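You operate a simulated robot arm through the tools that you are given. There is no shell and no other tool. Be economical: measure what you need, move in short steps, check, and stop when the job is done.

You are at the controls of a simulated two-armed robot. One attempt, no reset.

## Task
Pick up the detector box with one hand, pass it to the other hand and put it on the outer end of the mounting plate. Set down upright: detector box.

Only the result counts: the job must be done as asked and must still hold three seconds after the hand-in. Knocking over, shifting, dropping, spilling or breaking anything else fails it.

## Robot
Two 6-joint arms with two-finger parallel grippers on one trunk, on a base that drives. Base frame: it is fixed to the floor where the robot stands at the start and does not move with it; the origin is under the middle of the robot, x ahead of it, y to its left, z up. Readings come in m, degrees, newtons and seconds.
The left shoulder is at the start at [-0.102, 0.177, 0.758], the right one opposite. With the tool pointing down near the work surface each hand reaches from about 0.1 to 0.7 m from the robot's upright axis, wherever it stands, measured 20 degrees to its own side. Places, roughly: outer end of the mounting plate (41x18 cm) [-3.46, -0.8, 0.9]. Payload 1.57 kg a hand.
Tool frame (each hand has its own): the origin (TCP) lies between the finger pads and is the grasp point; the fingertips stand 0.03 m ahead of it; z points along the fingers, y is the line along which they close. Largest opening 0.08 m; finger width 0.017, thickness 0.012; the body of the gripper, 0.04 by 0.082 m, starts 0.08 m behind the TCP.
Orientation is that of the tool frame in the base frame, as [roll, pitch, yaw] about the fixed x, y, z axes, in that order (R = Rz(yaw) Ry(pitch) Rx(roll)). With the fingers straight down and closing along the base's y, the tool's x points along the base's -x, its y along +y and its z along -z.

## Interface
- The arms move only by the tool apply_moves. It takes "left_deltas", "right_deltas" or both (then of equal length, played together; a hand with none holds still); each is a list of rows, each a list of 3 entries, a list of its own where there are three numbers: the turn, a rotation vector about the base's x, y, z in degrees, then the shift along the base's x, y, z in m, then the opening, from 0 (shut) to 1 (fully open). In form: [[[wx, wy, wz], [dx, dy, dz], fingers], ...]. A call has 1 to 20 rows; each row shifts and turns the commanded pose from where the row before left it. A row lasts 0.2 s, in which the tool goes at most 0.05 m and 8.6 degrees; a call with a longer step from one row to the next is refused whole, and so is a gripper value outside its range. Where a pose cannot be reached the arm comes as near as it can. A force on the tool above 40 N (or 10 N above the force at the start of the call, whichever is more), or a blocked arm, ends the call early, and 0.2 s more pass. The fingers move at their own pace (about 0.072 m/s each) and stop on an object; they squeeze with about 37 N. The grip force told is the motor's: it shows also when the fingers shut on nothing. Time passes only in rows, and 0.2 s behind the last, so rows that do not move let the fingers close. The reply holds the time, the measured pose of the TCP, the force on the tool along the base axes, the opening and the grip force, in the units named above and with some noise, with the torque about the TCP (base axes, N m) and any sound that the robot's microphone picked up, and new pictures: "views" is both (left out), scene, wrist or none (wrist: the cameras of the hands that moved).
- Cameras (640 x 400 px; columns grow to the right, rows downward): "scene" is now at [0.0373, -0.0042, 1.4761]; the picture's right is [-0.08, -1.00, 0.00], its down [-0.77, 0.06, -0.63] and it looks along [0.63, -0.05, -0.77] (base axes); focal length 270 px, centre (320, 200). "left" rides on the left gripper at [0.072, 0.007, -0.122] in its tool frame; the picture's right is [-0.09, 1.00, 0.00], its down [-0.84, -0.08, -0.54] and it looks along [-0.54, -0.05, 0.84] (tool axes); focal length 238 px, centre (320, 200). "right" rides on the right gripper at [0.072, -0.007, -0.122] in its tool frame; the picture's right is [0.09, 1.00, 0.00], its down [-0.84, 0.08, -0.54] and it looks along [-0.54, 0.05, 0.84] (tool axes); focal length 238 px, centre (320, 200). There is no depth. A picture from a camera that has moved, and an enlarged one, comes with that camera's place and axes in the base frame and with its lens.
- lift_body(by): slides the trunk up (or, below 0, down) by that many m; the arms and the scene camera ride with it, the base frame stays. It gives what a move gives, with no picture.
- steer(legs): drives the robot by 1 to 6 legs, each [ahead, left, turn to the left] in m, m and degrees, along the robot's own axes; the way and the turn of a leg run together, so that a leg with both is an arc; at most 1.5 m and 180 degrees a leg. The arms and the cameras ride along, it lands a little off, and it stops where it bumps. It gives what a move gives, and a new picture of the scene camera.
- head_to(pan, tilt): turns the head with the scene camera to pan (to the left, within 143 degrees either way) and tilt (down, from -29 to 69), counted from straight ahead of the robot. It gives what a move gives, and a new picture of the scene camera.
- close_up(camera, box): a new picture of the part [left, top, right, bottom] of that camera's present view, enlarged. It takes no simulated time.
- job_done(): hands the job in; it is judged then, once.

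Go step by step. Nothing tells you exact positions but the pictures and the camera data: compare them with the known pose of the tool, close in by small moves and look again before you grip or let go. The budget is 120 turns and 260 pictures, counting those below and the enlarged ones. Unless the task says otherwise, let go and move clear before handing in, and close with one line.

The tools are called after "Emit:" as a command line: name --argument value ..., lists and objects as JSON in quotes. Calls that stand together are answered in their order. apply_moves: Moves the arms, as the interface text tells. Its arguments: {"type":"object","properties":{"left_deltas":{"type":"array","items":{"type":"array"}},"right_deltas":{"type":"array","items":{"type":"array"}},"views":{"type":"string","enum":["both","scene","wrist","none"]}},"required":[]} The other tools are called the same way: lift_body (by) slides the trunk up or down; steer (legs) drives the base; head_to (pan, tilt) turns the head that bears the scene camera; close_up (camera, box) takes an enlarged picture of a part of a camera's view; job_done () hands the job in.

At the start:

```text
clock: 0.0
left_position: [0.5024, 0.0574, 1.0188]
left_ee_rot: [-179.9, 0.0, -179.9]
left_wrist_force: [0.0, 0.1, -0.9]
left_moment: [0.02, -0.03, -0.01]
left_finger_gap: 0.0801
left_finger_force: 0.0
right_position: [0.3946, -0.2681, 1.051]
right_ee_rot: [-180.0, 0.0, -180.0]
right_wrist_force: [-0.9, 0.2, -0.3]
right_moment: [-0.03, -0.01, 0.0]
right_finger_gap: 0.0802
right_finger_force: 0.1
trunk travel left (down, up): [-0.2, 0.128]
robot x, y, heading: [-0.0005, 0.0017, -0.0]
head pan, tilt: [-4.6, 50.6]
```

scene: 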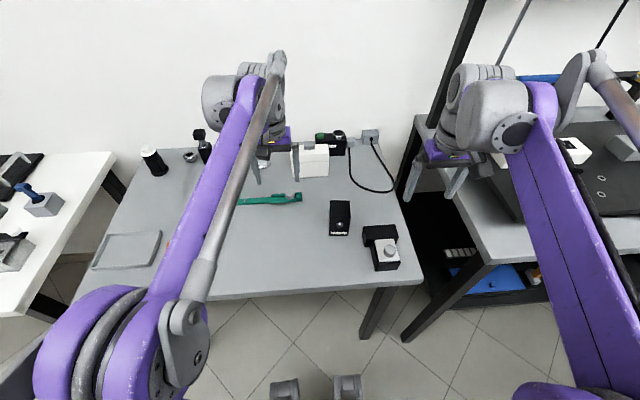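
right: 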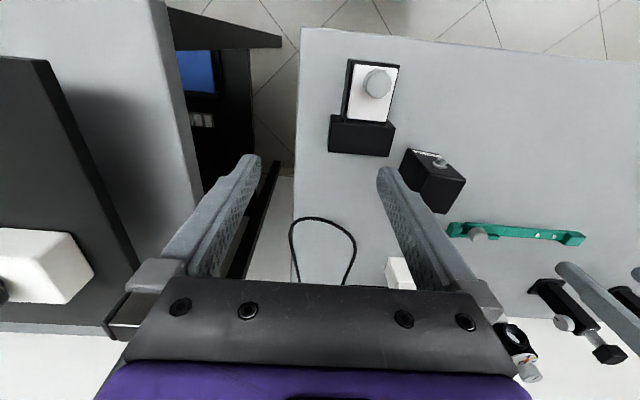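
left: 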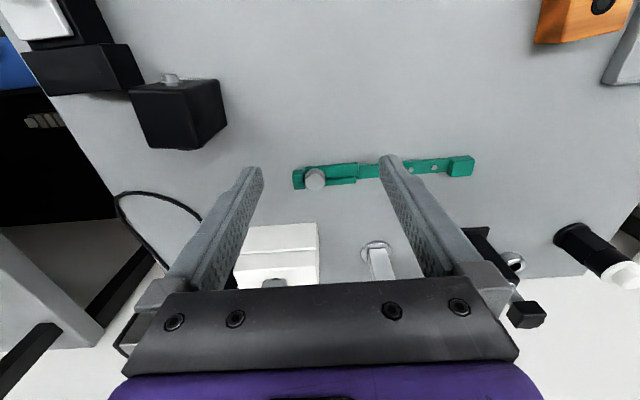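

I see a bench ahead with several instruments; I need to identify the detector box. I'll enlarge the views.

Emit:
close_up --camera "scene" --box '[220, 110, 420, 290]'

Emit:
close_up --camera "right" --box '[300, 40, 640, 260]'

Emit:
close_up --camera "scene" --box '[0, 100, 220, 300]'

```text
2.22 times, centred on (320, 200) of scene
camera zoom: at [0.0373, -0.0042, 1.4761], right [-0.08, -1.0, 0.0], down [-0.77, 0.06, -0.63], along [0.63, -0.05, -0.77], focal length 601 px, centre (320, 200)
```

zoom: 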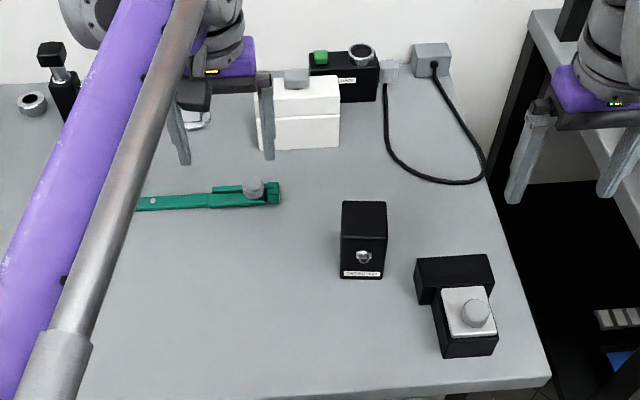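

```text
1.82 times, centred on (470, 150) of right
camera zoom: at [0.3229, -0.2745, 1.1732], right [-0.09, 1.0, 0.0], down [0.84, 0.08, 0.54], along [0.54, 0.05, -0.84], focal length 433 px, centre (47, 291)
```

zoom: 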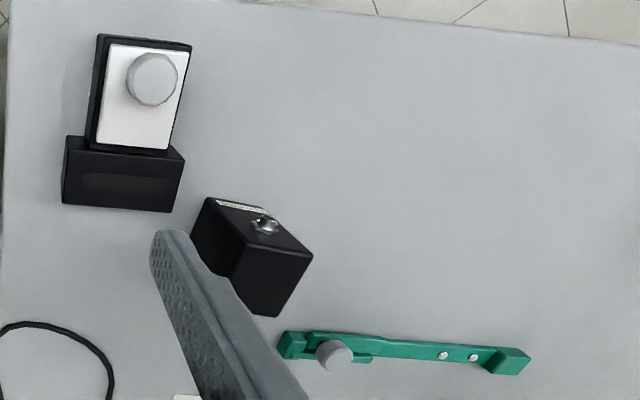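

```text
2.00 times, centred on (110, 200) of scene
camera zoom: at [0.0373, -0.0042, 1.4761], right [-0.08, -1.0, 0.0], down [-0.77, 0.06, -0.63], along [0.63, -0.05, -0.77], focal length 541 px, centre (740, 200)
```

zoom: 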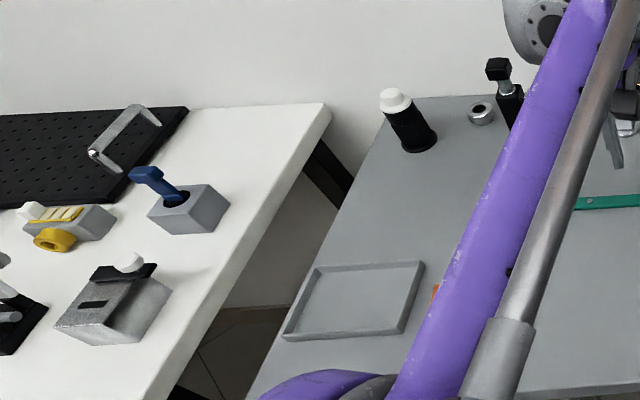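

A black box with a BNC-like connector and a label seems likely; reading the label.

Emit:
close_up --camera "scene" --box '[320, 195, 360, 240]'

Emit:
close_up --camera "scene" --box '[305, 120, 355, 160]'

Emit:
close_up --camera "left" --box '[120, 60, 240, 160]'

```text
8.89 times, centred on (340, 218) of scene
camera zoom: at [0.0373, -0.0042, 1.4761], right [-0.08, -1.0, 0.0], down [-0.77, 0.06, -0.63], along [0.63, -0.05, -0.77], focal length 2404 px, centre (142, 44)
```

zoom: 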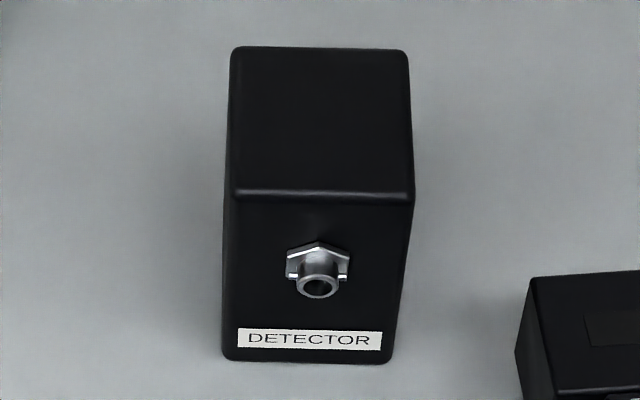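

```text
10.00 times, centred on (330, 140) of scene
camera zoom: at [0.0373, -0.0042, 1.4761], right [-0.08, -1.0, 0.0], down [-0.77, 0.06, -0.63], along [0.63, -0.05, -0.77], focal length 2705 px, centre (220, 800)
```

zoom: 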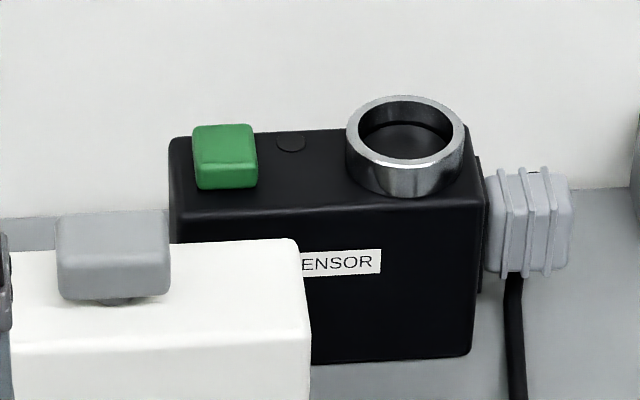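

```text
4.00 times, centred on (180, 110) of left
camera zoom: at [0.4304, 0.0666, 1.1396], right [0.09, 1.0, 0.0], down [0.84, -0.08, 0.54], along [0.54, -0.05, -0.84], focal length 953 px, centre (880, 560)
```

zoom: 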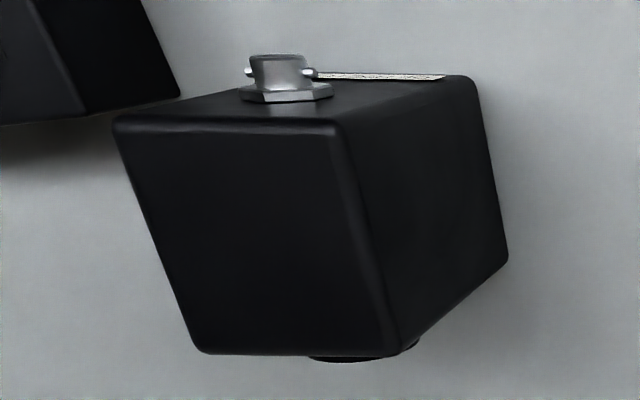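

The detector box is the black labelled one: about 5.4 x 5.7 x 9 cm, its centre near (0.479, -0.095), bench top at z≈0.803, turned about -6.5°. I'll take it with the left hand, tilted 45° and low, so the right hand can later grip the top straight down.

Emit:
apply_moves --left_deltas '[[[0, -7.5, 0], [-0.02, -0.023, 0], 1], [[0, -7.5, 0], [-0.02, -0.023, 0], 1], [[0, -7.5, 0], [-0.02, -0.023, 0], 1], [[0, -7.5, 0], [-0.02, -0.023, 0], 1], [[0, -7.5, 0], [-0.02, -0.023, 0], 1], [[0, -7.5, 0], [-0.017, -0.023, 0], 1], [[0, 0, -6.5], [0, 0, -0.03], 1], [[0, 0, 0], [0, 0, 0], 1]]'

```text
clock: 1.8
left_position: [0.3868, -0.0814, 0.9887]
left_ee_rot: [-180.0, 45.1, 173.5]
left_wrist_force: [0.3, 0.6, -0.1]
left_moment: [-0.01, 0.02, 0.0]
left_finger_gap: 0.0796
left_finger_force: 0.0
right_position: [0.3947, -0.2681, 1.0511]
right_ee_rot: [-180.0, 0.0, -179.9]
right_wrist_force: [-0.4, 0.1, 0.4]
right_moment: [0.01, 0.0, -0.01]
right_finger_gap: 0.0798
right_finger_force: 0.1
trunk travel left (down, up): [-0.2, 0.128]
robot x, y, heading: [0.0005, -0.0017, -0.3]
head pan, tilt: [-4.6, 50.6]
camera scene: at [0.0372, -0.0045, 1.4761], right [-0.08, -1.0, 0.0], down [-0.77, 0.06, -0.63], along [0.63, -0.05, -0.77], focal length 270 px, centre (320, 200)
camera left: at [0.2502, -0.0575, 1.0236], right [0.18, 0.98, 0.07], down [0.2, -0.1, 0.98], along [0.96, -0.16, -0.21], focal length 238 px, centre (320, 200)
```

scene: 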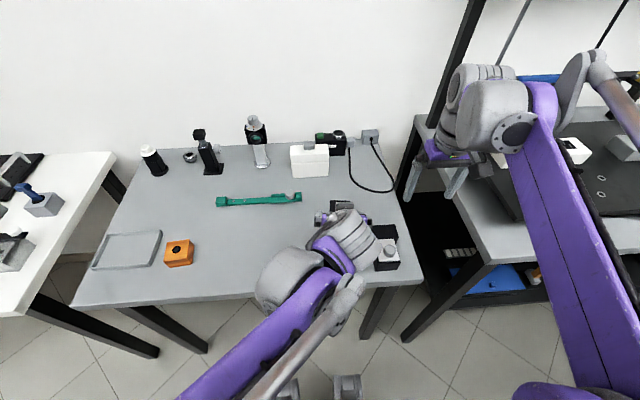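
left: 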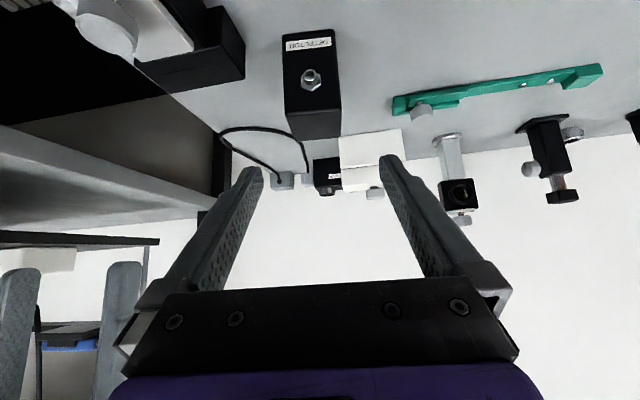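

The box is centred between the fingers. I lower to the approach line and look again.

Emit:
apply_moves --left_deltas '[[[0, 0, 0], [0, -0.001, -0.03], 1], [[0, 0, 0], [0, -0.001, -0.03], 1], [[0, 0, 0], [0.014, -0.0015, -0.014], 1], [[0, 0, 0], [0, 0, 0], 1]]'

```text
clock: 2.8
left_position: [0.3997, -0.0828, 0.9148]
left_ee_rot: [180.0, 45.0, 173.5]
left_wrist_force: [-0.3, -0.5, 0.2]
left_moment: [-0.03, 0.0, -0.03]
left_finger_gap: 0.0799
left_finger_force: 0.0
right_position: [0.3938, -0.268, 1.0513]
right_ee_rot: [180.0, 0.0, 179.9]
right_wrist_force: [0.4, 0.6, 0.4]
right_moment: [0.01, 0.01, -0.03]
right_finger_gap: 0.08
right_finger_force: 0.1
trunk travel left (down, up): [-0.2, 0.128]
robot x, y, heading: [-0.0033, -0.0025, -0.1]
head pan, tilt: [-4.6, 50.6]
camera scene: at [0.0369, -0.0041, 1.4761], right [-0.08, -1.0, 0.0], down [-0.77, 0.06, -0.64], along [0.63, -0.05, -0.77], focal length 270 px, centre (320, 200)
camera left: at [0.2638, -0.06, 0.9497], right [0.18, 0.98, 0.07], down [0.2, -0.1, 0.97], along [0.96, -0.16, -0.21], focal length 238 px, centre (320, 200)
```

scene: 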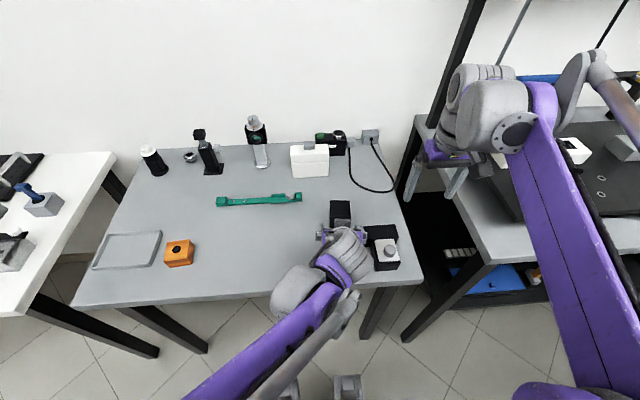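
left: 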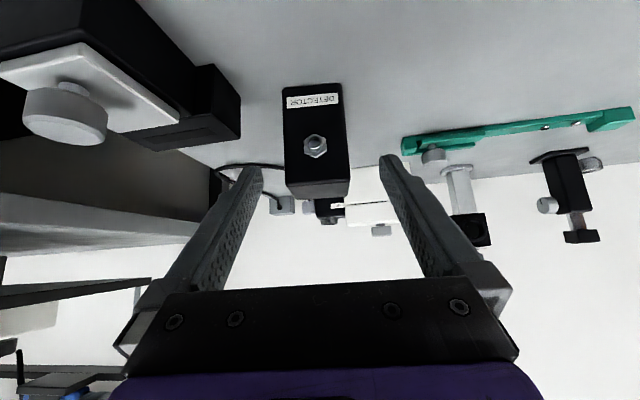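

Aligned. I advance along the 45° line to the low grip pose.

Emit:
apply_moves --left_deltas '[[[0, 0, 0], [0.0173, -0.00265, -0.01845], 1], [[0, 0, 0], [0.0173, -0.00265, -0.01845], 1], [[0, 0, 0], [0.0173, -0.00265, -0.01845], 1], [[0, 0, 0], [0.0173, -0.00265, -0.01845], 1], [[0, 0, 0], [0, 0, 0], 1]]'

```text
clock: 4.0
left_position: [0.4688, -0.0957, 0.8402]
left_ee_rot: [-180.0, 45.0, 173.5]
left_wrist_force: [-0.3, -0.8, -0.8]
left_moment: [0.03, -0.01, -0.01]
left_finger_gap: 0.08
left_finger_force: 0.1
right_position: [0.3953, -0.2676, 1.0509]
right_ee_rot: [180.0, 0.0, 180.0]
right_wrist_force: [-0.5, 0.2, 0.3]
right_moment: [0.02, 0.01, 0.03]
right_finger_gap: 0.0802
right_finger_force: 0.1
trunk travel left (down, up): [-0.2, 0.128]
robot x, y, heading: [-0.0042, 0.0001, 0.0]
head pan, tilt: [-4.6, 50.6]
camera scene: at [0.0368, -0.0041, 1.4761], right [-0.08, -1.0, 0.0], down [-0.77, 0.06, -0.64], along [0.63, -0.05, -0.77], focal length 270 px, centre (320, 200)
camera left: at [0.3328, -0.0713, 0.875], right [0.18, 0.98, 0.07], down [0.2, -0.1, 0.97], along [0.96, -0.16, -0.21], focal length 238 px, centre (320, 200)
```

scene: 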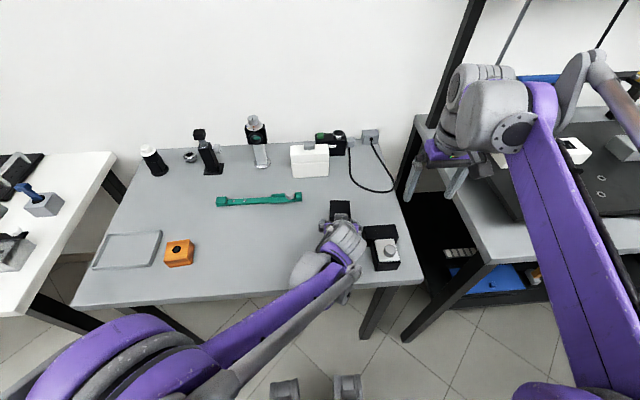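
left: 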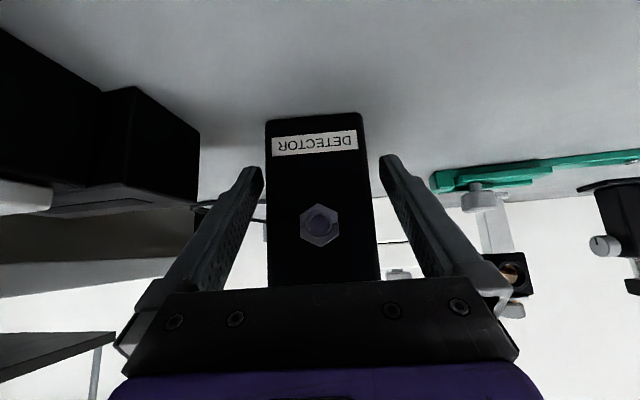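

The fingers straddle the box. Closing.

Emit:
apply_moves --left_deltas '[[[0, 0, 0], [0, 0, 0], 0], [[0, 0, 0], [0, 0, 0], 0], [[0, 0, 0], [0, 0, 0], 0], [[0, 0, 0], [0, 0, 0], 0]]' --views "wrist"

```text
clock: 5.0
left_position: [0.4692, -0.0945, 0.8408]
left_ee_rot: [-180.0, 45.0, 173.4]
left_wrist_force: [1.1, -0.3, -0.2]
left_moment: [0.01, 0.0, 0.01]
left_finger_gap: 0.0559
left_finger_force: 36.8
right_position: [0.3958, -0.2686, 1.0503]
right_ee_rot: [-180.0, 0.1, -180.0]
right_wrist_force: [0.5, 0.1, -0.2]
right_moment: [0.0, -0.01, 0.03]
right_finger_gap: 0.0799
right_finger_force: 0.0
trunk travel left (down, up): [-0.2, 0.128]
robot x, y, heading: [-0.0026, 0.0003, -0.0]
head pan, tilt: [-4.6, 50.6]
camera left: at [0.3331, -0.0714, 0.8751], right [0.18, 0.98, 0.07], down [0.2, -0.1, 0.97], along [0.96, -0.16, -0.21], focal length 238 px, centre (320, 200)
```

left: 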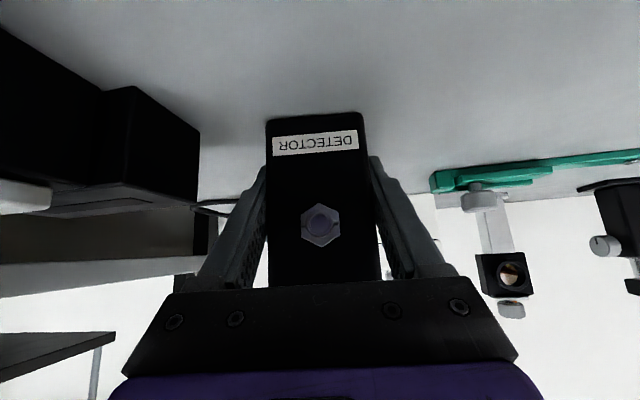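

Gripped, gap 5.6 cm. I lift the box and bring it to the handover spot.

Emit:
apply_moves --left_deltas '[[[0, 0, 0], [0, 0, 0.015], 0], [[0, 0, 0], [0, 0, 0.03], 0], [[0, 0, 0], [0, 0, 0.03], 0], [[0, 0, 0], [0, 0, 0.03], 0], [[0, 0, 0], [-0.02, 0.02, 0.005], 0], [[0, 0, 0], [-0.02, 0.015, 0], 0], [[0, 0, 0], [0, 0, 0], 0]]'

```text
clock: 6.6
left_position: [0.4282, -0.0588, 0.9488]
left_ee_rot: [180.0, 45.0, 173.5]
left_wrist_force: [-0.3, 0.0, -1.9]
left_moment: [-0.01, 0.01, -0.04]
left_finger_gap: 0.0556
left_finger_force: 36.6
right_position: [0.396, -0.2683, 1.0521]
right_ee_rot: [-179.9, 0.0, 180.0]
right_wrist_force: [0.0, 0.8, -0.3]
right_moment: [-0.01, 0.0, 0.01]
right_finger_gap: 0.0797
right_finger_force: 0.1
trunk travel left (down, up): [-0.2, 0.128]
robot x, y, heading: [-0.0019, 0.0026, 0.1]
head pan, tilt: [-4.6, 50.6]
camera scene: at [0.0378, -0.0044, 1.4761], right [-0.08, -1.0, 0.0], down [-0.77, 0.06, -0.63], along [0.63, -0.05, -0.77], focal length 270 px, centre (320, 200)
camera left: at [0.2934, -0.0346, 0.9843], right [0.18, 0.98, 0.07], down [0.2, -0.1, 0.97], along [0.96, -0.16, -0.21], focal length 238 px, centre (320, 200)
```

scene: 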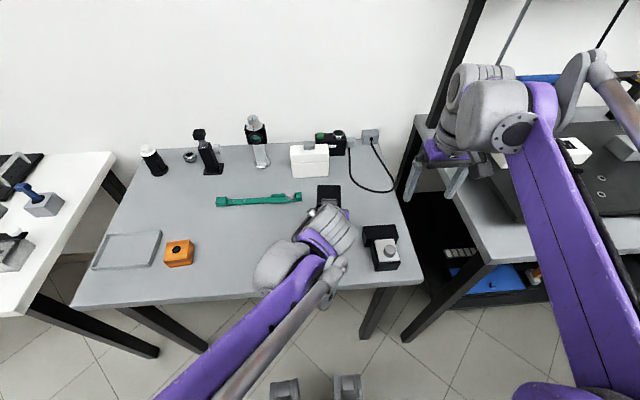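
left: 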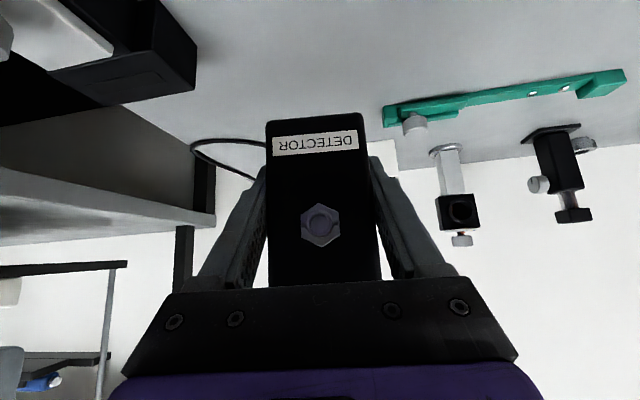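

The box is held upright. Now the right hand goes above the box, turned to match it.

Emit:
apply_moves --right_deltas '[[[0, 0, 0], [0, 0, 0.03], 1], [[0, 0, -6.5], [0.0114, 0, 0.03], 1], [[0, 0, 0], [0.0114, 0.0413, 0], 1], [[0, 0, 0], [0.0114, 0.0413, 0], 1], [[0, 0, 0], [0.0114, 0.0413, 0], 1], [[0, 0, 0], [0.0114, 0.0413, 0], 1], [[0, 0, 0], [0, 0.0413, 0], 1], [[0, 0, 0], [0, 0, 0], 1]]'

```text
clock: 8.4
left_position: [0.429, -0.0584, 0.9493]
left_ee_rot: [-179.9, 45.0, 173.5]
left_wrist_force: [0.1, 0.0, -1.4]
left_moment: [0.01, 0.01, -0.03]
left_finger_gap: 0.0557
left_finger_force: 37.1
right_position: [0.4525, -0.0596, 1.1111]
right_ee_rot: [-179.9, 0.0, 173.4]
right_wrist_force: [0.5, 0.1, -0.2]
right_moment: [0.04, -0.01, 0.0]
right_finger_gap: 0.0798
right_finger_force: 0.0
trunk travel left (down, up): [-0.2, 0.128]
robot x, y, heading: [-0.0013, -0.0029, 0.0]
head pan, tilt: [-4.6, 50.6]
camera scene: at [0.0374, -0.0048, 1.4761], right [-0.08, -1.0, 0.0], down [-0.77, 0.06, -0.63], along [0.63, -0.05, -0.77], focal length 270 px, centre (320, 200)
camera right: at [0.3808, -0.0585, 1.2342], right [0.02, 1.0, 0.0], down [0.84, -0.02, 0.54], along [0.54, -0.01, -0.84], focal length 238 px, centre (320, 200)
```

scene: 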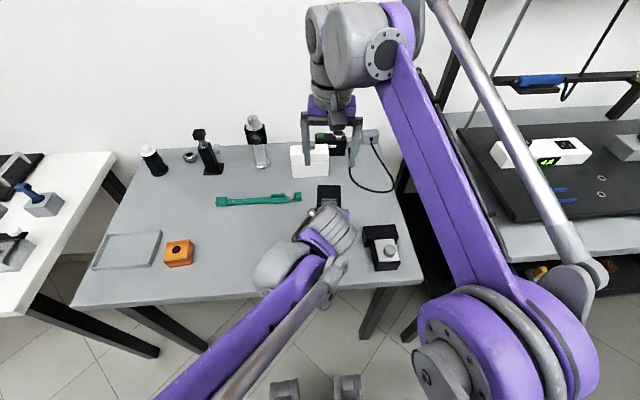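
right: 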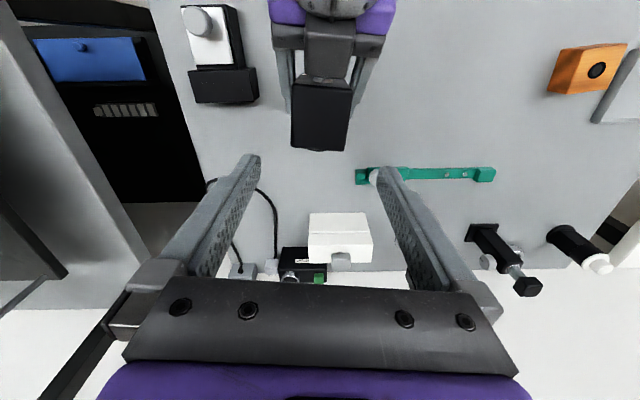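

The fingers are lined up over the box. Lowering most of the way and checking.

Emit:
apply_moves --right_deltas '[[[0, 0, 0], [0, -0.001, -0.03], 1], [[0, 0, 0], [0, 0, -0.03], 1], [[0, 0, 0], [0, 0, -0.02], 1], [[0, 0, 0], [0, 0, 0], 1]]'

Emit:
close_up --camera "scene" --box '[260, 80, 420, 280]'

```text
clock: 9.4
left_position: [0.4289, -0.057, 0.9489]
left_ee_rot: [180.0, 45.0, 173.5]
left_wrist_force: [0.0, 0.6, -2.8]
left_moment: [0.01, 0.01, 0.01]
left_finger_gap: 0.056
left_finger_force: 37.6
right_position: [0.4497, -0.0628, 1.0303]
right_ee_rot: [-179.9, 0.0, 173.5]
right_wrist_force: [0.1, 0.6, -0.4]
right_moment: [-0.01, -0.03, -0.01]
right_finger_gap: 0.0798
right_finger_force: 0.0
trunk travel left (down, up): [-0.2, 0.128]
robot x, y, heading: [0.0011, 0.0002, -0.0]
head pan, tilt: [-4.6, 50.6]
camera scene: at [0.0374, -0.0042, 1.4761], right [-0.08, -1.0, 0.0], down [-0.77, 0.06, -0.63], along [0.63, -0.05, -0.77], focal length 270 px, centre (320, 200)
camera right: at [0.3783, -0.0603, 1.153], right [0.02, 1.0, 0.0], down [0.84, -0.02, 0.54], along [0.54, -0.01, -0.84], focal length 238 px, centre (320, 200)
```

scene: 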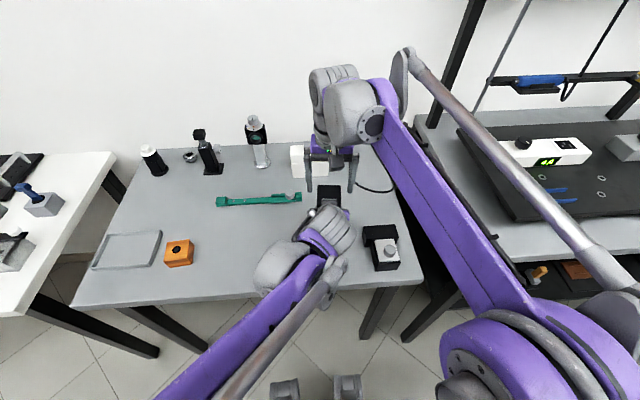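
right: 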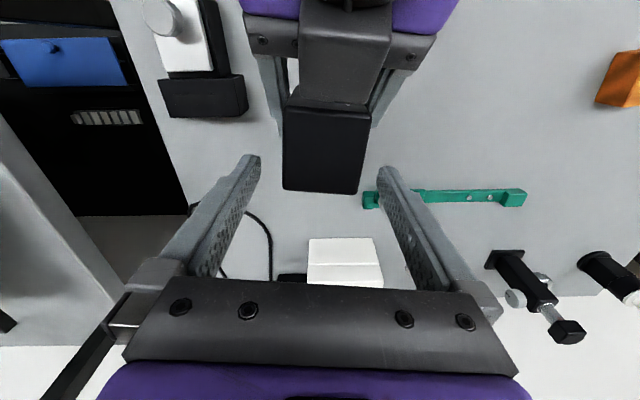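

```text
2.00 times, centred on (340, 180) of scene
camera zoom: at [0.0374, -0.0042, 1.4761], right [-0.08, -1.0, 0.0], down [-0.77, 0.06, -0.63], along [0.63, -0.05, -0.77], focal length 541 px, centre (280, 240)
```

zoom: 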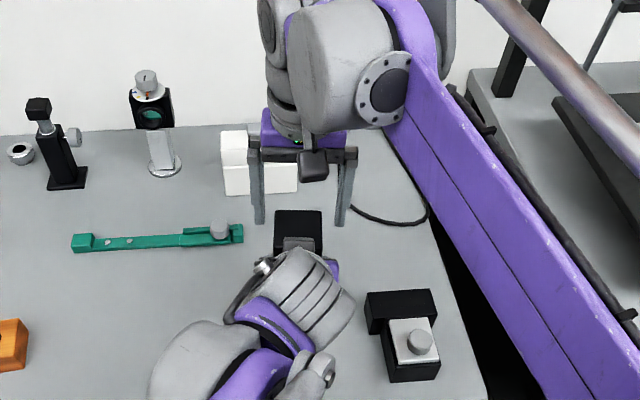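

Centred. Lowering the last 4 cm.

Emit:
apply_moves --right_deltas '[[[0, 0, 0], [0.003, 0.001, -0.014], 1], [[0, 0, 0], [0, 0, -0.014], 1], [[0, 0, 0], [0, 0, -0.013], 1], [[0, 0, 0], [0, 0, 0], 1]]'

Emit:
close_up --camera "left" --box '[200, 90, 440, 300]'

```text
clock: 10.4
left_position: [0.429, -0.0584, 0.9487]
left_ee_rot: [-179.9, 44.9, 173.5]
left_wrist_force: [0.0, 0.5, -1.9]
left_moment: [0.0, 0.0, -0.01]
left_finger_gap: 0.0555
left_finger_force: 36.8
right_position: [0.455, -0.0604, 0.9891]
right_ee_rot: [179.9, 0.0, 173.4]
right_wrist_force: [-0.1, -0.1, 0.0]
right_moment: [0.0, -0.01, 0.01]
right_finger_gap: 0.0799
right_finger_force: 0.1
trunk travel left (down, up): [-0.2, 0.128]
robot x, y, heading: [-0.0022, -0.0005, 0.2]
head pan, tilt: [-4.6, 50.6]
camera scene: at [0.0373, -0.0042, 1.4761], right [-0.08, -1.0, 0.0], down [-0.77, 0.06, -0.63], along [0.63, -0.05, -0.77], focal length 270 px, centre (320, 200)
camera right: at [0.3828, -0.0598, 1.1117], right [0.02, 1.0, 0.0], down [0.84, -0.02, 0.54], along [0.54, -0.01, -0.84], focal length 238 px, centre (320, 200)
```

scene: 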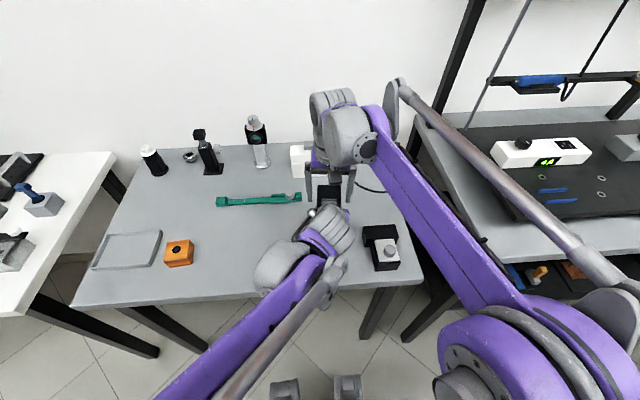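
right: 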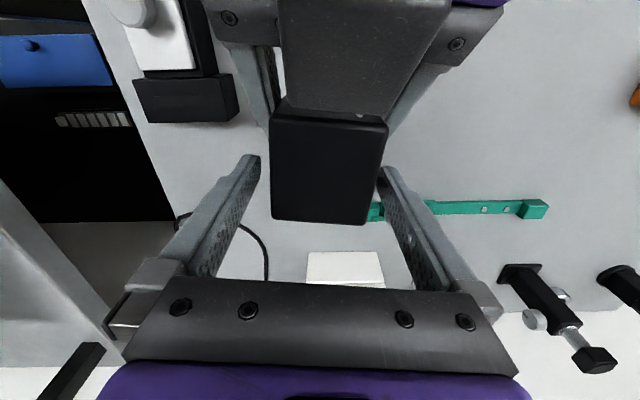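

```text
1.90 times, centred on (320, 195) of left
camera zoom: at [0.2932, -0.0346, 0.9843], right [0.18, 0.98, 0.07], down [0.2, -0.1, 0.97], along [0.96, -0.16, -0.21], focal length 454 px, centre (320, 210)
```

zoom: 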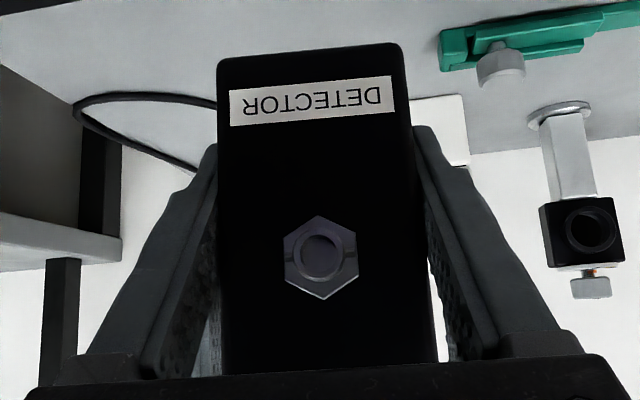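

The right fingers are around the upper rear part of the box, clear of the left ones. Closing the right hand.

Emit:
apply_moves --right_deltas '[[[0, 0, 0], [0, 0, 0], 0], [[0, 0, 0], [0, 0, 0], 0], [[0, 0, 0], [0, 0, 0], 0], [[0, 0, 0], [0, 0, 0], 0]]' --views "wrist"

```text
clock: 11.4
left_position: [0.4283, -0.0584, 0.9486]
left_ee_rot: [-180.0, 45.0, 173.5]
left_wrist_force: [-1.4, -3.9, -0.6]
left_moment: [0.1, -0.06, -0.05]
left_finger_gap: 0.0553
left_finger_force: 37.2
right_position: [0.4553, -0.0608, 0.9895]
right_ee_rot: [-180.0, 0.0, 173.5]
right_wrist_force: [1.4, 4.6, -0.1]
right_moment: [0.02, -0.01, -0.05]
right_finger_gap: 0.0555
right_finger_force: 36.6
trunk travel left (down, up): [-0.2, 0.128]
robot x, y, heading: [0.0007, -0.0007, 0.2]
head pan, tilt: [-4.6, 50.6]
camera right: at [0.3829, -0.0597, 1.1118], right [0.02, 1.0, 0.0], down [0.84, -0.02, 0.54], along [0.54, -0.01, -0.84], focal length 238 px, centre (320, 200)
```

right: 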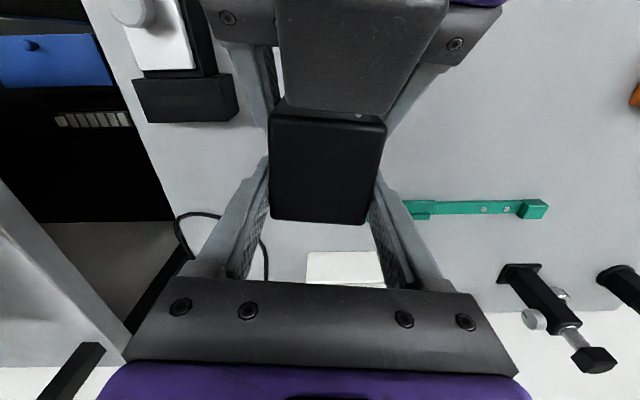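

Both hands hold the box. The left hand opens and backs out.

Emit:
apply_moves --left_deltas '[[[0, 0, 0], [0, 0, 0], 1], [[0, 0, 0], [0, 0, 0], 1], [[0, 0, 0], [0, 0, 0], 1], [[0, 0, 0], [-0.015, 0.0017, 0.005], 1], [[0, 0, 0], [-0.02, 0.0023, 0.007], 1], [[0, 0, 0], [-0.02, 0.0023, 0.007], 1], [[0, 0, 0], [-0.02, 0.0023, 0.007], 1], [[0, 0, 0], [-0.02, 0.0023, 0.007], 1], [[0, 0, 0], [-0.02, 0.0023, 0.007], 1], [[0, 0, 0], [0, 0.03, 0], 1]]'

```text
clock: 13.6
left_position: [0.3129, -0.0127, 0.9889]
left_ee_rot: [179.9, 44.9, 173.6]
left_wrist_force: [0.8, -0.3, -1.1]
left_moment: [0.02, 0.03, -0.05]
left_finger_gap: 0.0799
left_finger_force: 0.1
right_position: [0.4551, -0.0604, 0.9887]
right_ee_rot: [180.0, 0.1, 173.5]
right_wrist_force: [-0.1, 0.3, 0.3]
right_moment: [0.0, -0.02, -0.02]
right_finger_gap: 0.0554
right_finger_force: 37.0
trunk travel left (down, up): [-0.2, 0.128]
robot x, y, heading: [-0.0021, -0.0024, 0.1]
head pan, tilt: [-4.6, 50.6]
camera scene: at [0.0367, -0.0034, 1.4761], right [-0.08, -1.0, 0.0], down [-0.77, 0.06, -0.64], along [0.63, -0.05, -0.77], focal length 270 px, centre (320, 200)
camera left: at [0.1767, 0.0112, 1.0242], right [0.18, 0.98, 0.07], down [0.2, -0.1, 0.98], along [0.96, -0.16, -0.21], focal length 238 px, centre (320, 200)
```

scene: 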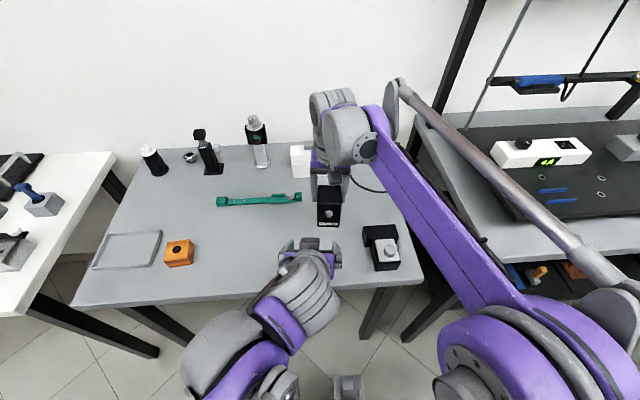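
left: 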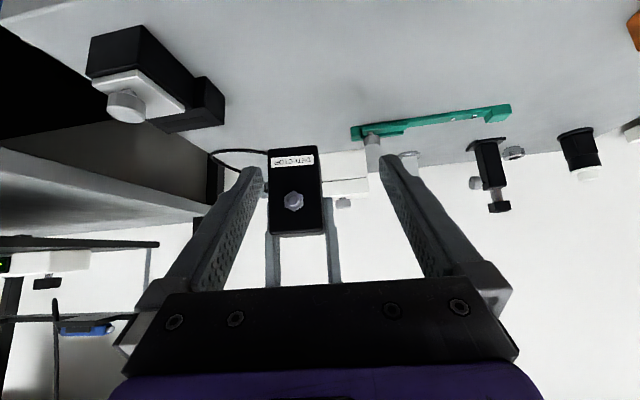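

Handover done; the right hand holds the box upright. I tuck both arms in, then look behind for the mounting plate.

Emit:
apply_moves --left_deltas '[[[0, 7.5, 0], [0, 0.03, 0.01], 1], [[0, 7.5, 0], [0, 0.03, 0.01], 1], [[0, 7.5, 0], [0, 0.03, 0.01], 1], [[0, 7.5, 0], [0, 0.03, 0.01], 1], [[0, 7.5, 0], [0, 0.03, 0.01], 1], [[0, 7.5, 0], [0, 0.03, 0.01], 1], [[0, 0, 0], [0, 0, 0], 1]]' --right_deltas '[[[0, 0, 0], [0, 0, 0.02], 0], [[0, 0, 0], [-0.01, 0, 0.02], 0], [[0, 0, 0], [-0.02, -0.02, 0.02], 0], [[0, 0, 0], [-0.02, -0.02, 0.02], 0], [[0, 0, 0], [-0.02, -0.03, 0.01], 0], [[0, 0, 0], [-0.02, -0.03, 0], 0], [[0, 0, 0], [0, 0, 0], 0]]' --views "none"

Emit:
head_to --pan 143 --tilt 25

Emit:
head_to --pan -143 --tilt 25

```text
clock: 15.2
left_position: [0.3149, 0.1661, 1.0502]
left_ee_rot: [-175.4, 0.1, 175.3]
left_wrist_force: [-0.2, 0.7, -0.3]
left_moment: [0.0, -0.02, -0.02]
left_finger_gap: 0.08
left_finger_force: 0.1
right_position: [0.3633, -0.1624, 1.0809]
right_ee_rot: [-180.0, 0.0, 173.5]
right_wrist_force: [0.4, 0.0, -2.0]
right_moment: [0.0, -0.06, -0.02]
right_finger_gap: 0.0556
right_finger_force: 36.9
trunk travel left (down, up): [-0.2, 0.128]
robot x, y, heading: [0.0038, -0.0007, 0.0]
head pan, tilt: [-4.6, 50.6]
```

```text
clock: 17.5
left_position: [0.3142, 0.1644, 1.0495]
left_ee_rot: [-175.3, 0.3, 175.4]
left_wrist_force: [0.2, 0.2, 0.4]
left_moment: [0.01, 0.0, -0.02]
left_finger_gap: 0.0797
left_finger_force: 0.0
right_position: [0.364, -0.1625, 1.0798]
right_ee_rot: [180.0, 0.0, 173.5]
right_wrist_force: [0.4, -0.4, -1.8]
right_moment: [0.01, -0.01, 0.0]
right_finger_gap: 0.0556
right_finger_force: 36.9
trunk travel left (down, up): [-0.2, 0.128]
robot x, y, heading: [-0.0027, -0.0036, -0.1]
head pan, tilt: [143.0, 25.0]
camera scene: at [-0.1124, 0.0573, 1.5144], right [0.6, 0.8, 0.0], down [0.34, -0.25, -0.91], along [-0.72, 0.55, -0.42], focal length 270 px, centre (320, 200)
```

scene: 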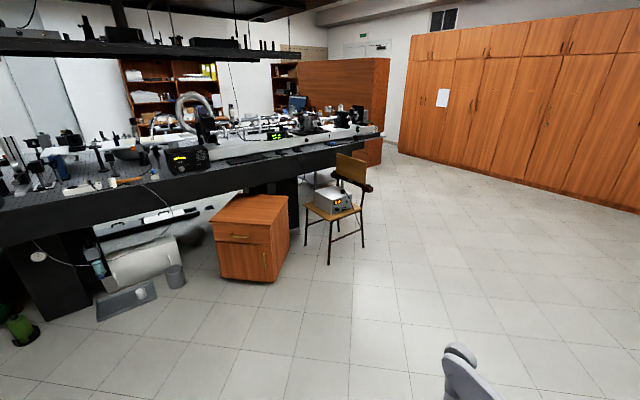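

```text
clock: 21.4
left_position: [0.3134, 0.1656, 1.0501]
left_ee_rot: [-175.4, 0.2, 175.4]
left_wrist_force: [-0.4, 0.0, -0.6]
left_moment: [-0.02, 0.03, 0.0]
left_finger_gap: 0.0801
left_finger_force: 0.1
right_position: [0.3637, -0.1623, 1.0802]
right_ee_rot: [179.9, 0.1, 173.5]
right_wrist_force: [0.5, -0.2, -1.5]
right_moment: [-0.02, -0.01, 0.02]
right_finger_gap: 0.0554
right_finger_force: 37.1
trunk travel left (down, up): [-0.2, 0.128]
robot x, y, heading: [0.0034, -0.0002, 0.0]
head pan, tilt: [-143.0, 25.0]
camera scene: at [-0.1124, -0.0536, 1.5144], right [-0.6, 0.8, 0.0], down [0.34, 0.25, -0.91], along [-0.72, -0.55, -0.42], focal length 270 px, centre (320, 200)
```

scene: 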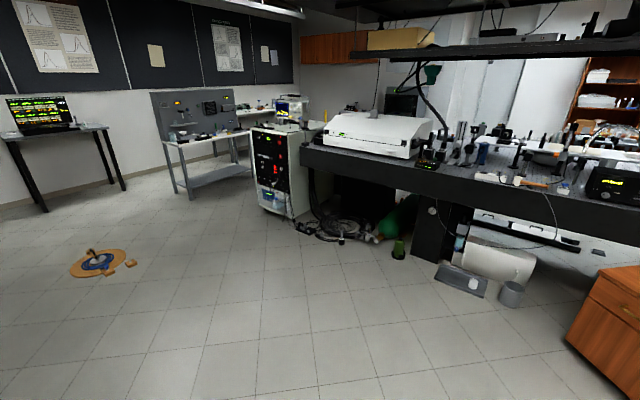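

The plate should be on the optical table behind, around pixel (443,133) here. Zooming in.

Emit:
close_up --camera "scene" --box '[380, 90, 540, 200]'

Emit:
close_up --camera "scene" --box '[300, 60, 640, 280]'

```text
3.64 times, centred on (460, 145) of scene
camera zoom: at [-0.1124, -0.0536, 1.5144], right [-0.6, 0.8, 0.0], down [0.34, 0.25, -0.91], along [-0.72, -0.55, -0.42], focal length 984 px, centre (-189, 400)
```

zoom: 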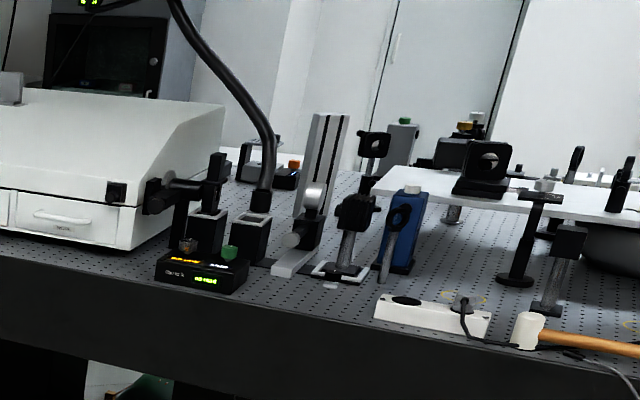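

```text
1.82 times, centred on (470, 170) of scene
camera zoom: at [-0.1124, -0.0536, 1.5144], right [-0.6, 0.8, 0.0], down [0.34, 0.25, -0.91], along [-0.72, -0.55, -0.42], focal length 492 px, centre (47, 254)
```

zoom: 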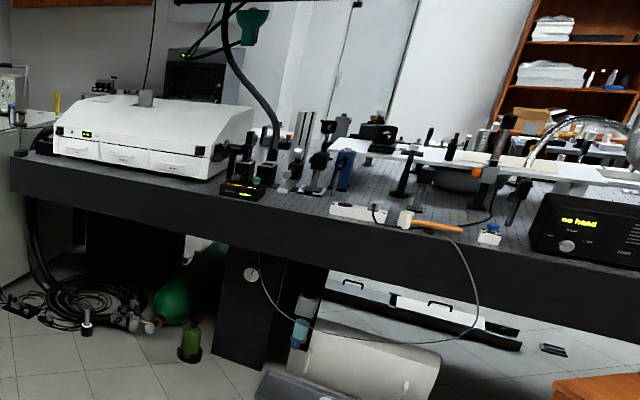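

The plate seems to lie deep on the big optical table (front edge near x≈-2.1). I back off, turn round and look from nearer.

Emit:
steer --legs '[[-0.7, 0, 0], [0, 0, 180]]'

Emit:
head_to --pan 0 --tilt 20

```text
clock: 32.5
left_position: [-1.0297, -0.1503, 1.0508]
left_ee_rot: [-175.4, 0.2, -7.6]
left_wrist_force: [-0.2, 0.9, 0.4]
left_moment: [-0.01, -0.01, 0.0]
left_finger_gap: 0.0801
left_finger_force: 0.1
right_position: [-1.0617, 0.1795, 1.0799]
right_ee_rot: [-179.9, 0.0, -9.5]
right_wrist_force: [-0.2, 0.2, -1.9]
right_moment: [0.01, 0.01, 0.0]
right_finger_gap: 0.0555
right_finger_force: 36.9
trunk travel left (down, up): [-0.2, 0.128]
robot x, y, heading: [-0.7058, -0.0014, 177.0]
head pan, tilt: [-143.0, 25.0]
camera scene: at [-0.5916, 0.0504, 1.5144], right [0.56, -0.83, 0.0], down [-0.35, -0.24, -0.91], along [0.75, 0.51, -0.42], focal length 270 px, centre (320, 200)
```

scene: 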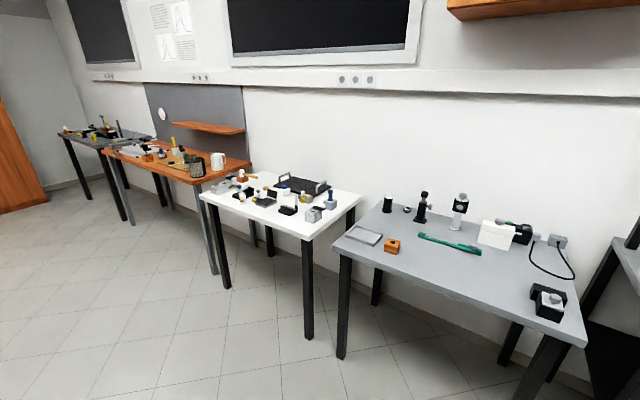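

```text
clock: 34.8
left_position: [-1.0278, -0.1505, 1.0505]
left_ee_rot: [-175.5, 0.1, -7.6]
left_wrist_force: [0.3, -1.3, -0.3]
left_moment: [0.01, -0.03, -0.01]
left_finger_gap: 0.0798
left_finger_force: 0.0
right_position: [-1.0608, 0.1795, 1.0799]
right_ee_rot: [180.0, 0.0, -9.5]
right_wrist_force: [-0.1, -0.4, -1.0]
right_moment: [0.02, 0.02, 0.0]
right_finger_gap: 0.0554
right_finger_force: 37.5
trunk travel left (down, up): [-0.2, 0.128]
robot x, y, heading: [-0.707, -0.0011, 177.1]
head pan, tilt: [0.0, 20.0]
camera scene: at [-0.761, 0.0037, 1.5224], right [0.05, 1.0, 0.0], down [0.34, -0.02, -0.94], along [-0.94, 0.05, -0.34], focal length 270 px, centre (320, 200)
```

scene: 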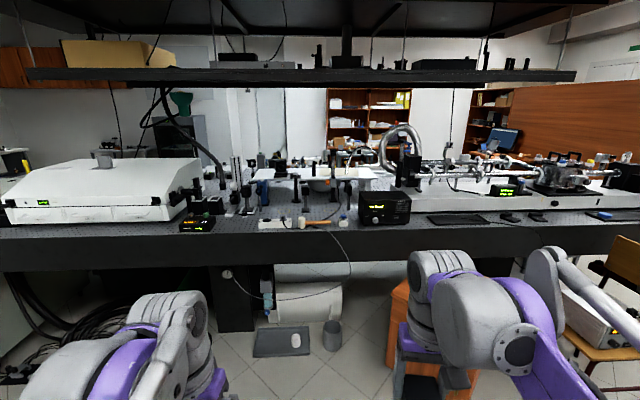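

Zooming at the projected plate position (226,168).

Emit:
close_up --camera "scene" --box '[170, 130, 300, 240]'

Emit:
close_up --camera "scene" --box '[240, 130, 400, 240]'

```text
3.64 times, centred on (235, 185) of scene
camera zoom: at [-0.761, 0.0037, 1.5224], right [0.05, 1.0, 0.0], down [0.34, -0.02, -0.94], along [-0.94, 0.05, -0.34], focal length 984 px, centre (629, 254)
```

zoom: 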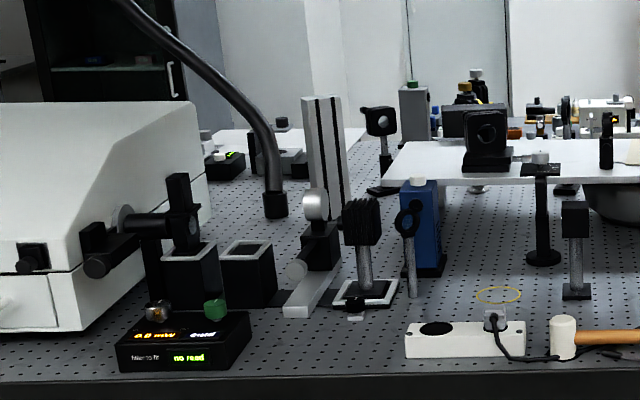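

```text
3.64 times, centred on (320, 185) of scene
camera zoom: at [-0.761, 0.0037, 1.5224], right [0.05, 1.0, 0.0], down [0.34, -0.02, -0.94], along [-0.94, 0.05, -0.34], focal length 984 px, centre (320, 254)
```

zoom: 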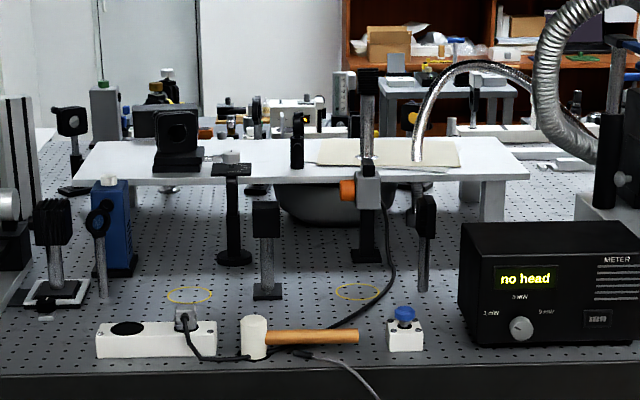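

The target lies at the far side of this table (a white plate is visible there). I look both ways for a route around.

Emit:
head_to --pan 50 --tilt 20

Emit:
close_up --camera "scene" --box '[300, 80, 640, 300]'

Emit:
head_to --pan -50 --tilt 15

```text
clock: 36.0
left_position: [-1.0284, -0.1494, 1.051]
left_ee_rot: [-175.4, 0.2, -7.6]
left_wrist_force: [0.3, -0.3, 0.3]
left_moment: [0.02, 0.01, 0.01]
left_finger_gap: 0.0799
left_finger_force: 0.1
right_position: [-1.0599, 0.1811, 1.08]
right_ee_rot: [180.0, 0.1, -9.5]
right_wrist_force: [0.0, -0.4, -1.1]
right_moment: [0.0, 0.01, 0.02]
right_finger_gap: 0.0554
right_finger_force: 37.4
trunk travel left (down, up): [-0.2, 0.128]
robot x, y, heading: [-0.7094, -0.0005, 177.1]
head pan, tilt: [50.0, 20.0]
camera scene: at [-0.7315, -0.0693, 1.5225], right [-0.73, 0.68, 0.0], down [0.23, 0.25, -0.94], along [-0.64, -0.69, -0.34], focal length 270 px, centre (320, 200)
```

scene: 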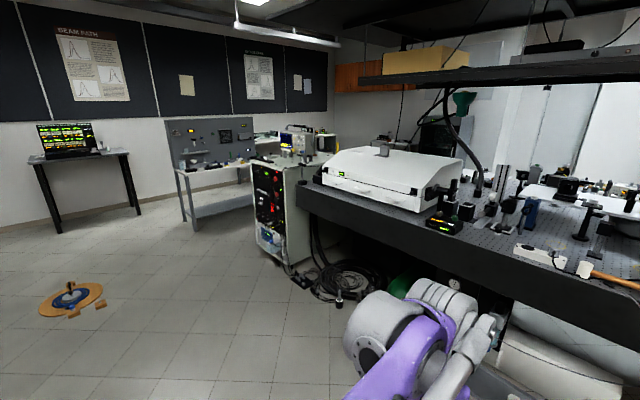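

```text
1.82 times, centred on (470, 190) of scene
camera zoom: at [-0.7315, -0.0693, 1.5225], right [-0.73, 0.68, 0.0], down [0.23, 0.25, -0.94], along [-0.64, -0.69, -0.34], focal length 492 px, centre (47, 218)
```

zoom: 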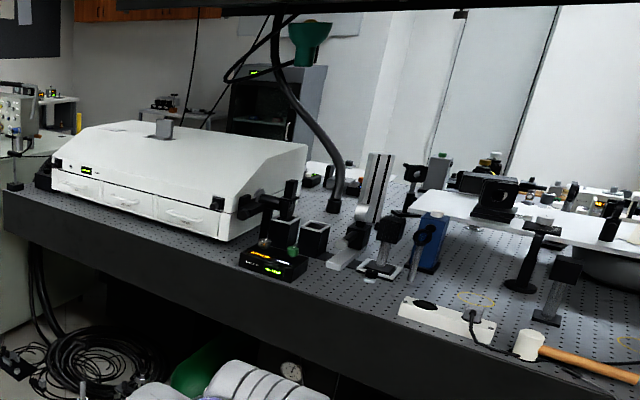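

```text
clock: 37.7
left_position: [-1.0293, -0.1497, 1.0497]
left_ee_rot: [-175.4, 0.3, -7.6]
left_wrist_force: [0.0, 0.5, -0.2]
left_moment: [0.01, 0.0, -0.03]
left_finger_gap: 0.0796
left_finger_force: 0.2
right_position: [-1.0626, 0.1794, 1.0809]
right_ee_rot: [-179.9, 0.0, -9.4]
right_wrist_force: [-0.1, -0.2, -2.1]
right_moment: [0.01, 0.02, -0.03]
right_finger_gap: 0.0554
right_finger_force: 36.5
trunk travel left (down, up): [-0.2, 0.128]
robot x, y, heading: [-0.7093, 0.0002, 177.0]
head pan, tilt: [-50.0, 15.0]
camera scene: at [-0.7243, 0.0733, 1.5306], right [0.8, 0.6, 0.0], down [0.16, -0.21, -0.97], along [-0.58, 0.77, -0.26], focal length 270 px, centre (320, 200)
```

scene: 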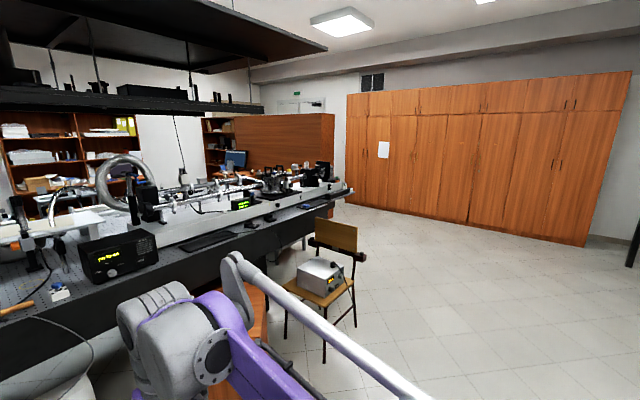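

The left end is closed off by a rack, cables and benches; the right end (y≈2.9) looks open. I drive along the aisle that way and look.

Emit:
steer --legs '[[0, 0, -87], [1.5, 0, 0], [1.5, 0, 0]]'

Emit:
head_to --pan 80 --tilt 20

```text
clock: 55.9
left_position: [-0.9149, 3.3124, 1.0488]
left_ee_rot: [-175.4, 0.2, -93.3]
left_wrist_force: [-0.9, 0.5, -0.1]
left_moment: [0.01, 0.01, 0.0]
left_finger_gap: 0.08
left_finger_force: 0.0
right_position: [-0.5887, 3.3682, 1.0802]
right_ee_rot: [-180.0, 0.1, -95.2]
right_wrist_force: [-0.2, 0.0, -1.8]
right_moment: [0.01, 0.01, 0.0]
right_finger_gap: 0.0557
right_finger_force: 37.2
trunk travel left (down, up): [-0.2, 0.128]
robot x, y, heading: [-0.7417, 3.0007, 91.5]
head pan, tilt: [-50.0, 15.0]
camera scene: at [-0.6715, 3.0261, 1.5306], right [0.66, -0.75, 0.0], down [-0.19, -0.17, -0.97], along [0.73, 0.64, -0.26], focal length 270 px, centre (320, 200)
```

scene: 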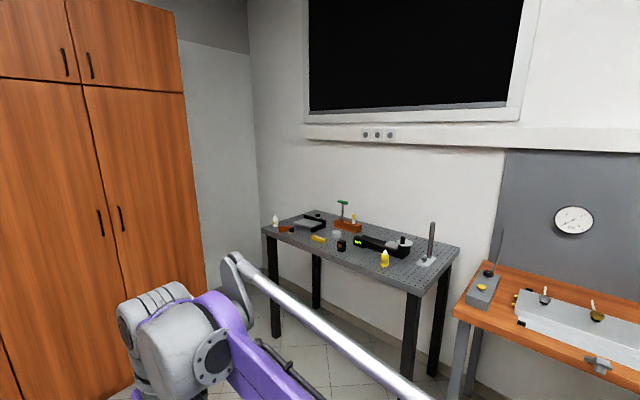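

```text
clock: 58.0
left_position: [-0.914, 3.3117, 1.0502]
left_ee_rot: [-175.4, 0.3, -93.3]
left_wrist_force: [0.4, 0.3, -0.5]
left_moment: [0.01, -0.03, -0.01]
left_finger_gap: 0.0798
left_finger_force: 0.0
right_position: [-0.588, 3.368, 1.0808]
right_ee_rot: [180.0, 0.0, -95.2]
right_wrist_force: [0.6, 0.0, -2.0]
right_moment: [0.0, 0.01, 0.04]
right_finger_gap: 0.0554
right_finger_force: 36.6
trunk travel left (down, up): [-0.2, 0.128]
robot x, y, heading: [-0.7404, 3.0008, 91.1]
head pan, tilt: [80.0, 20.0]
camera scene: at [-0.8338, 2.9784, 1.5225], right [0.15, 0.99, 0.0], down [0.34, -0.05, -0.94], along [-0.93, 0.14, -0.34], focal length 270 px, centre (320, 200)
```

scene: 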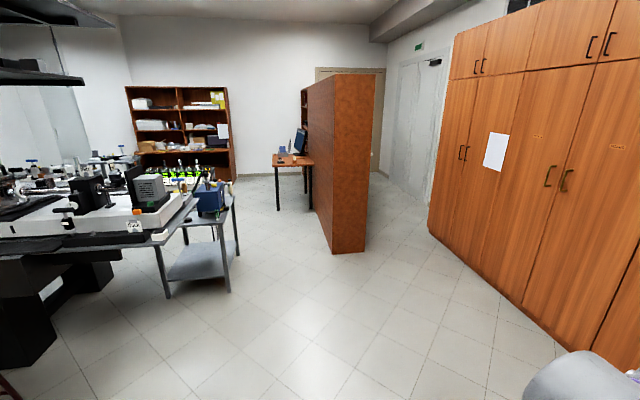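

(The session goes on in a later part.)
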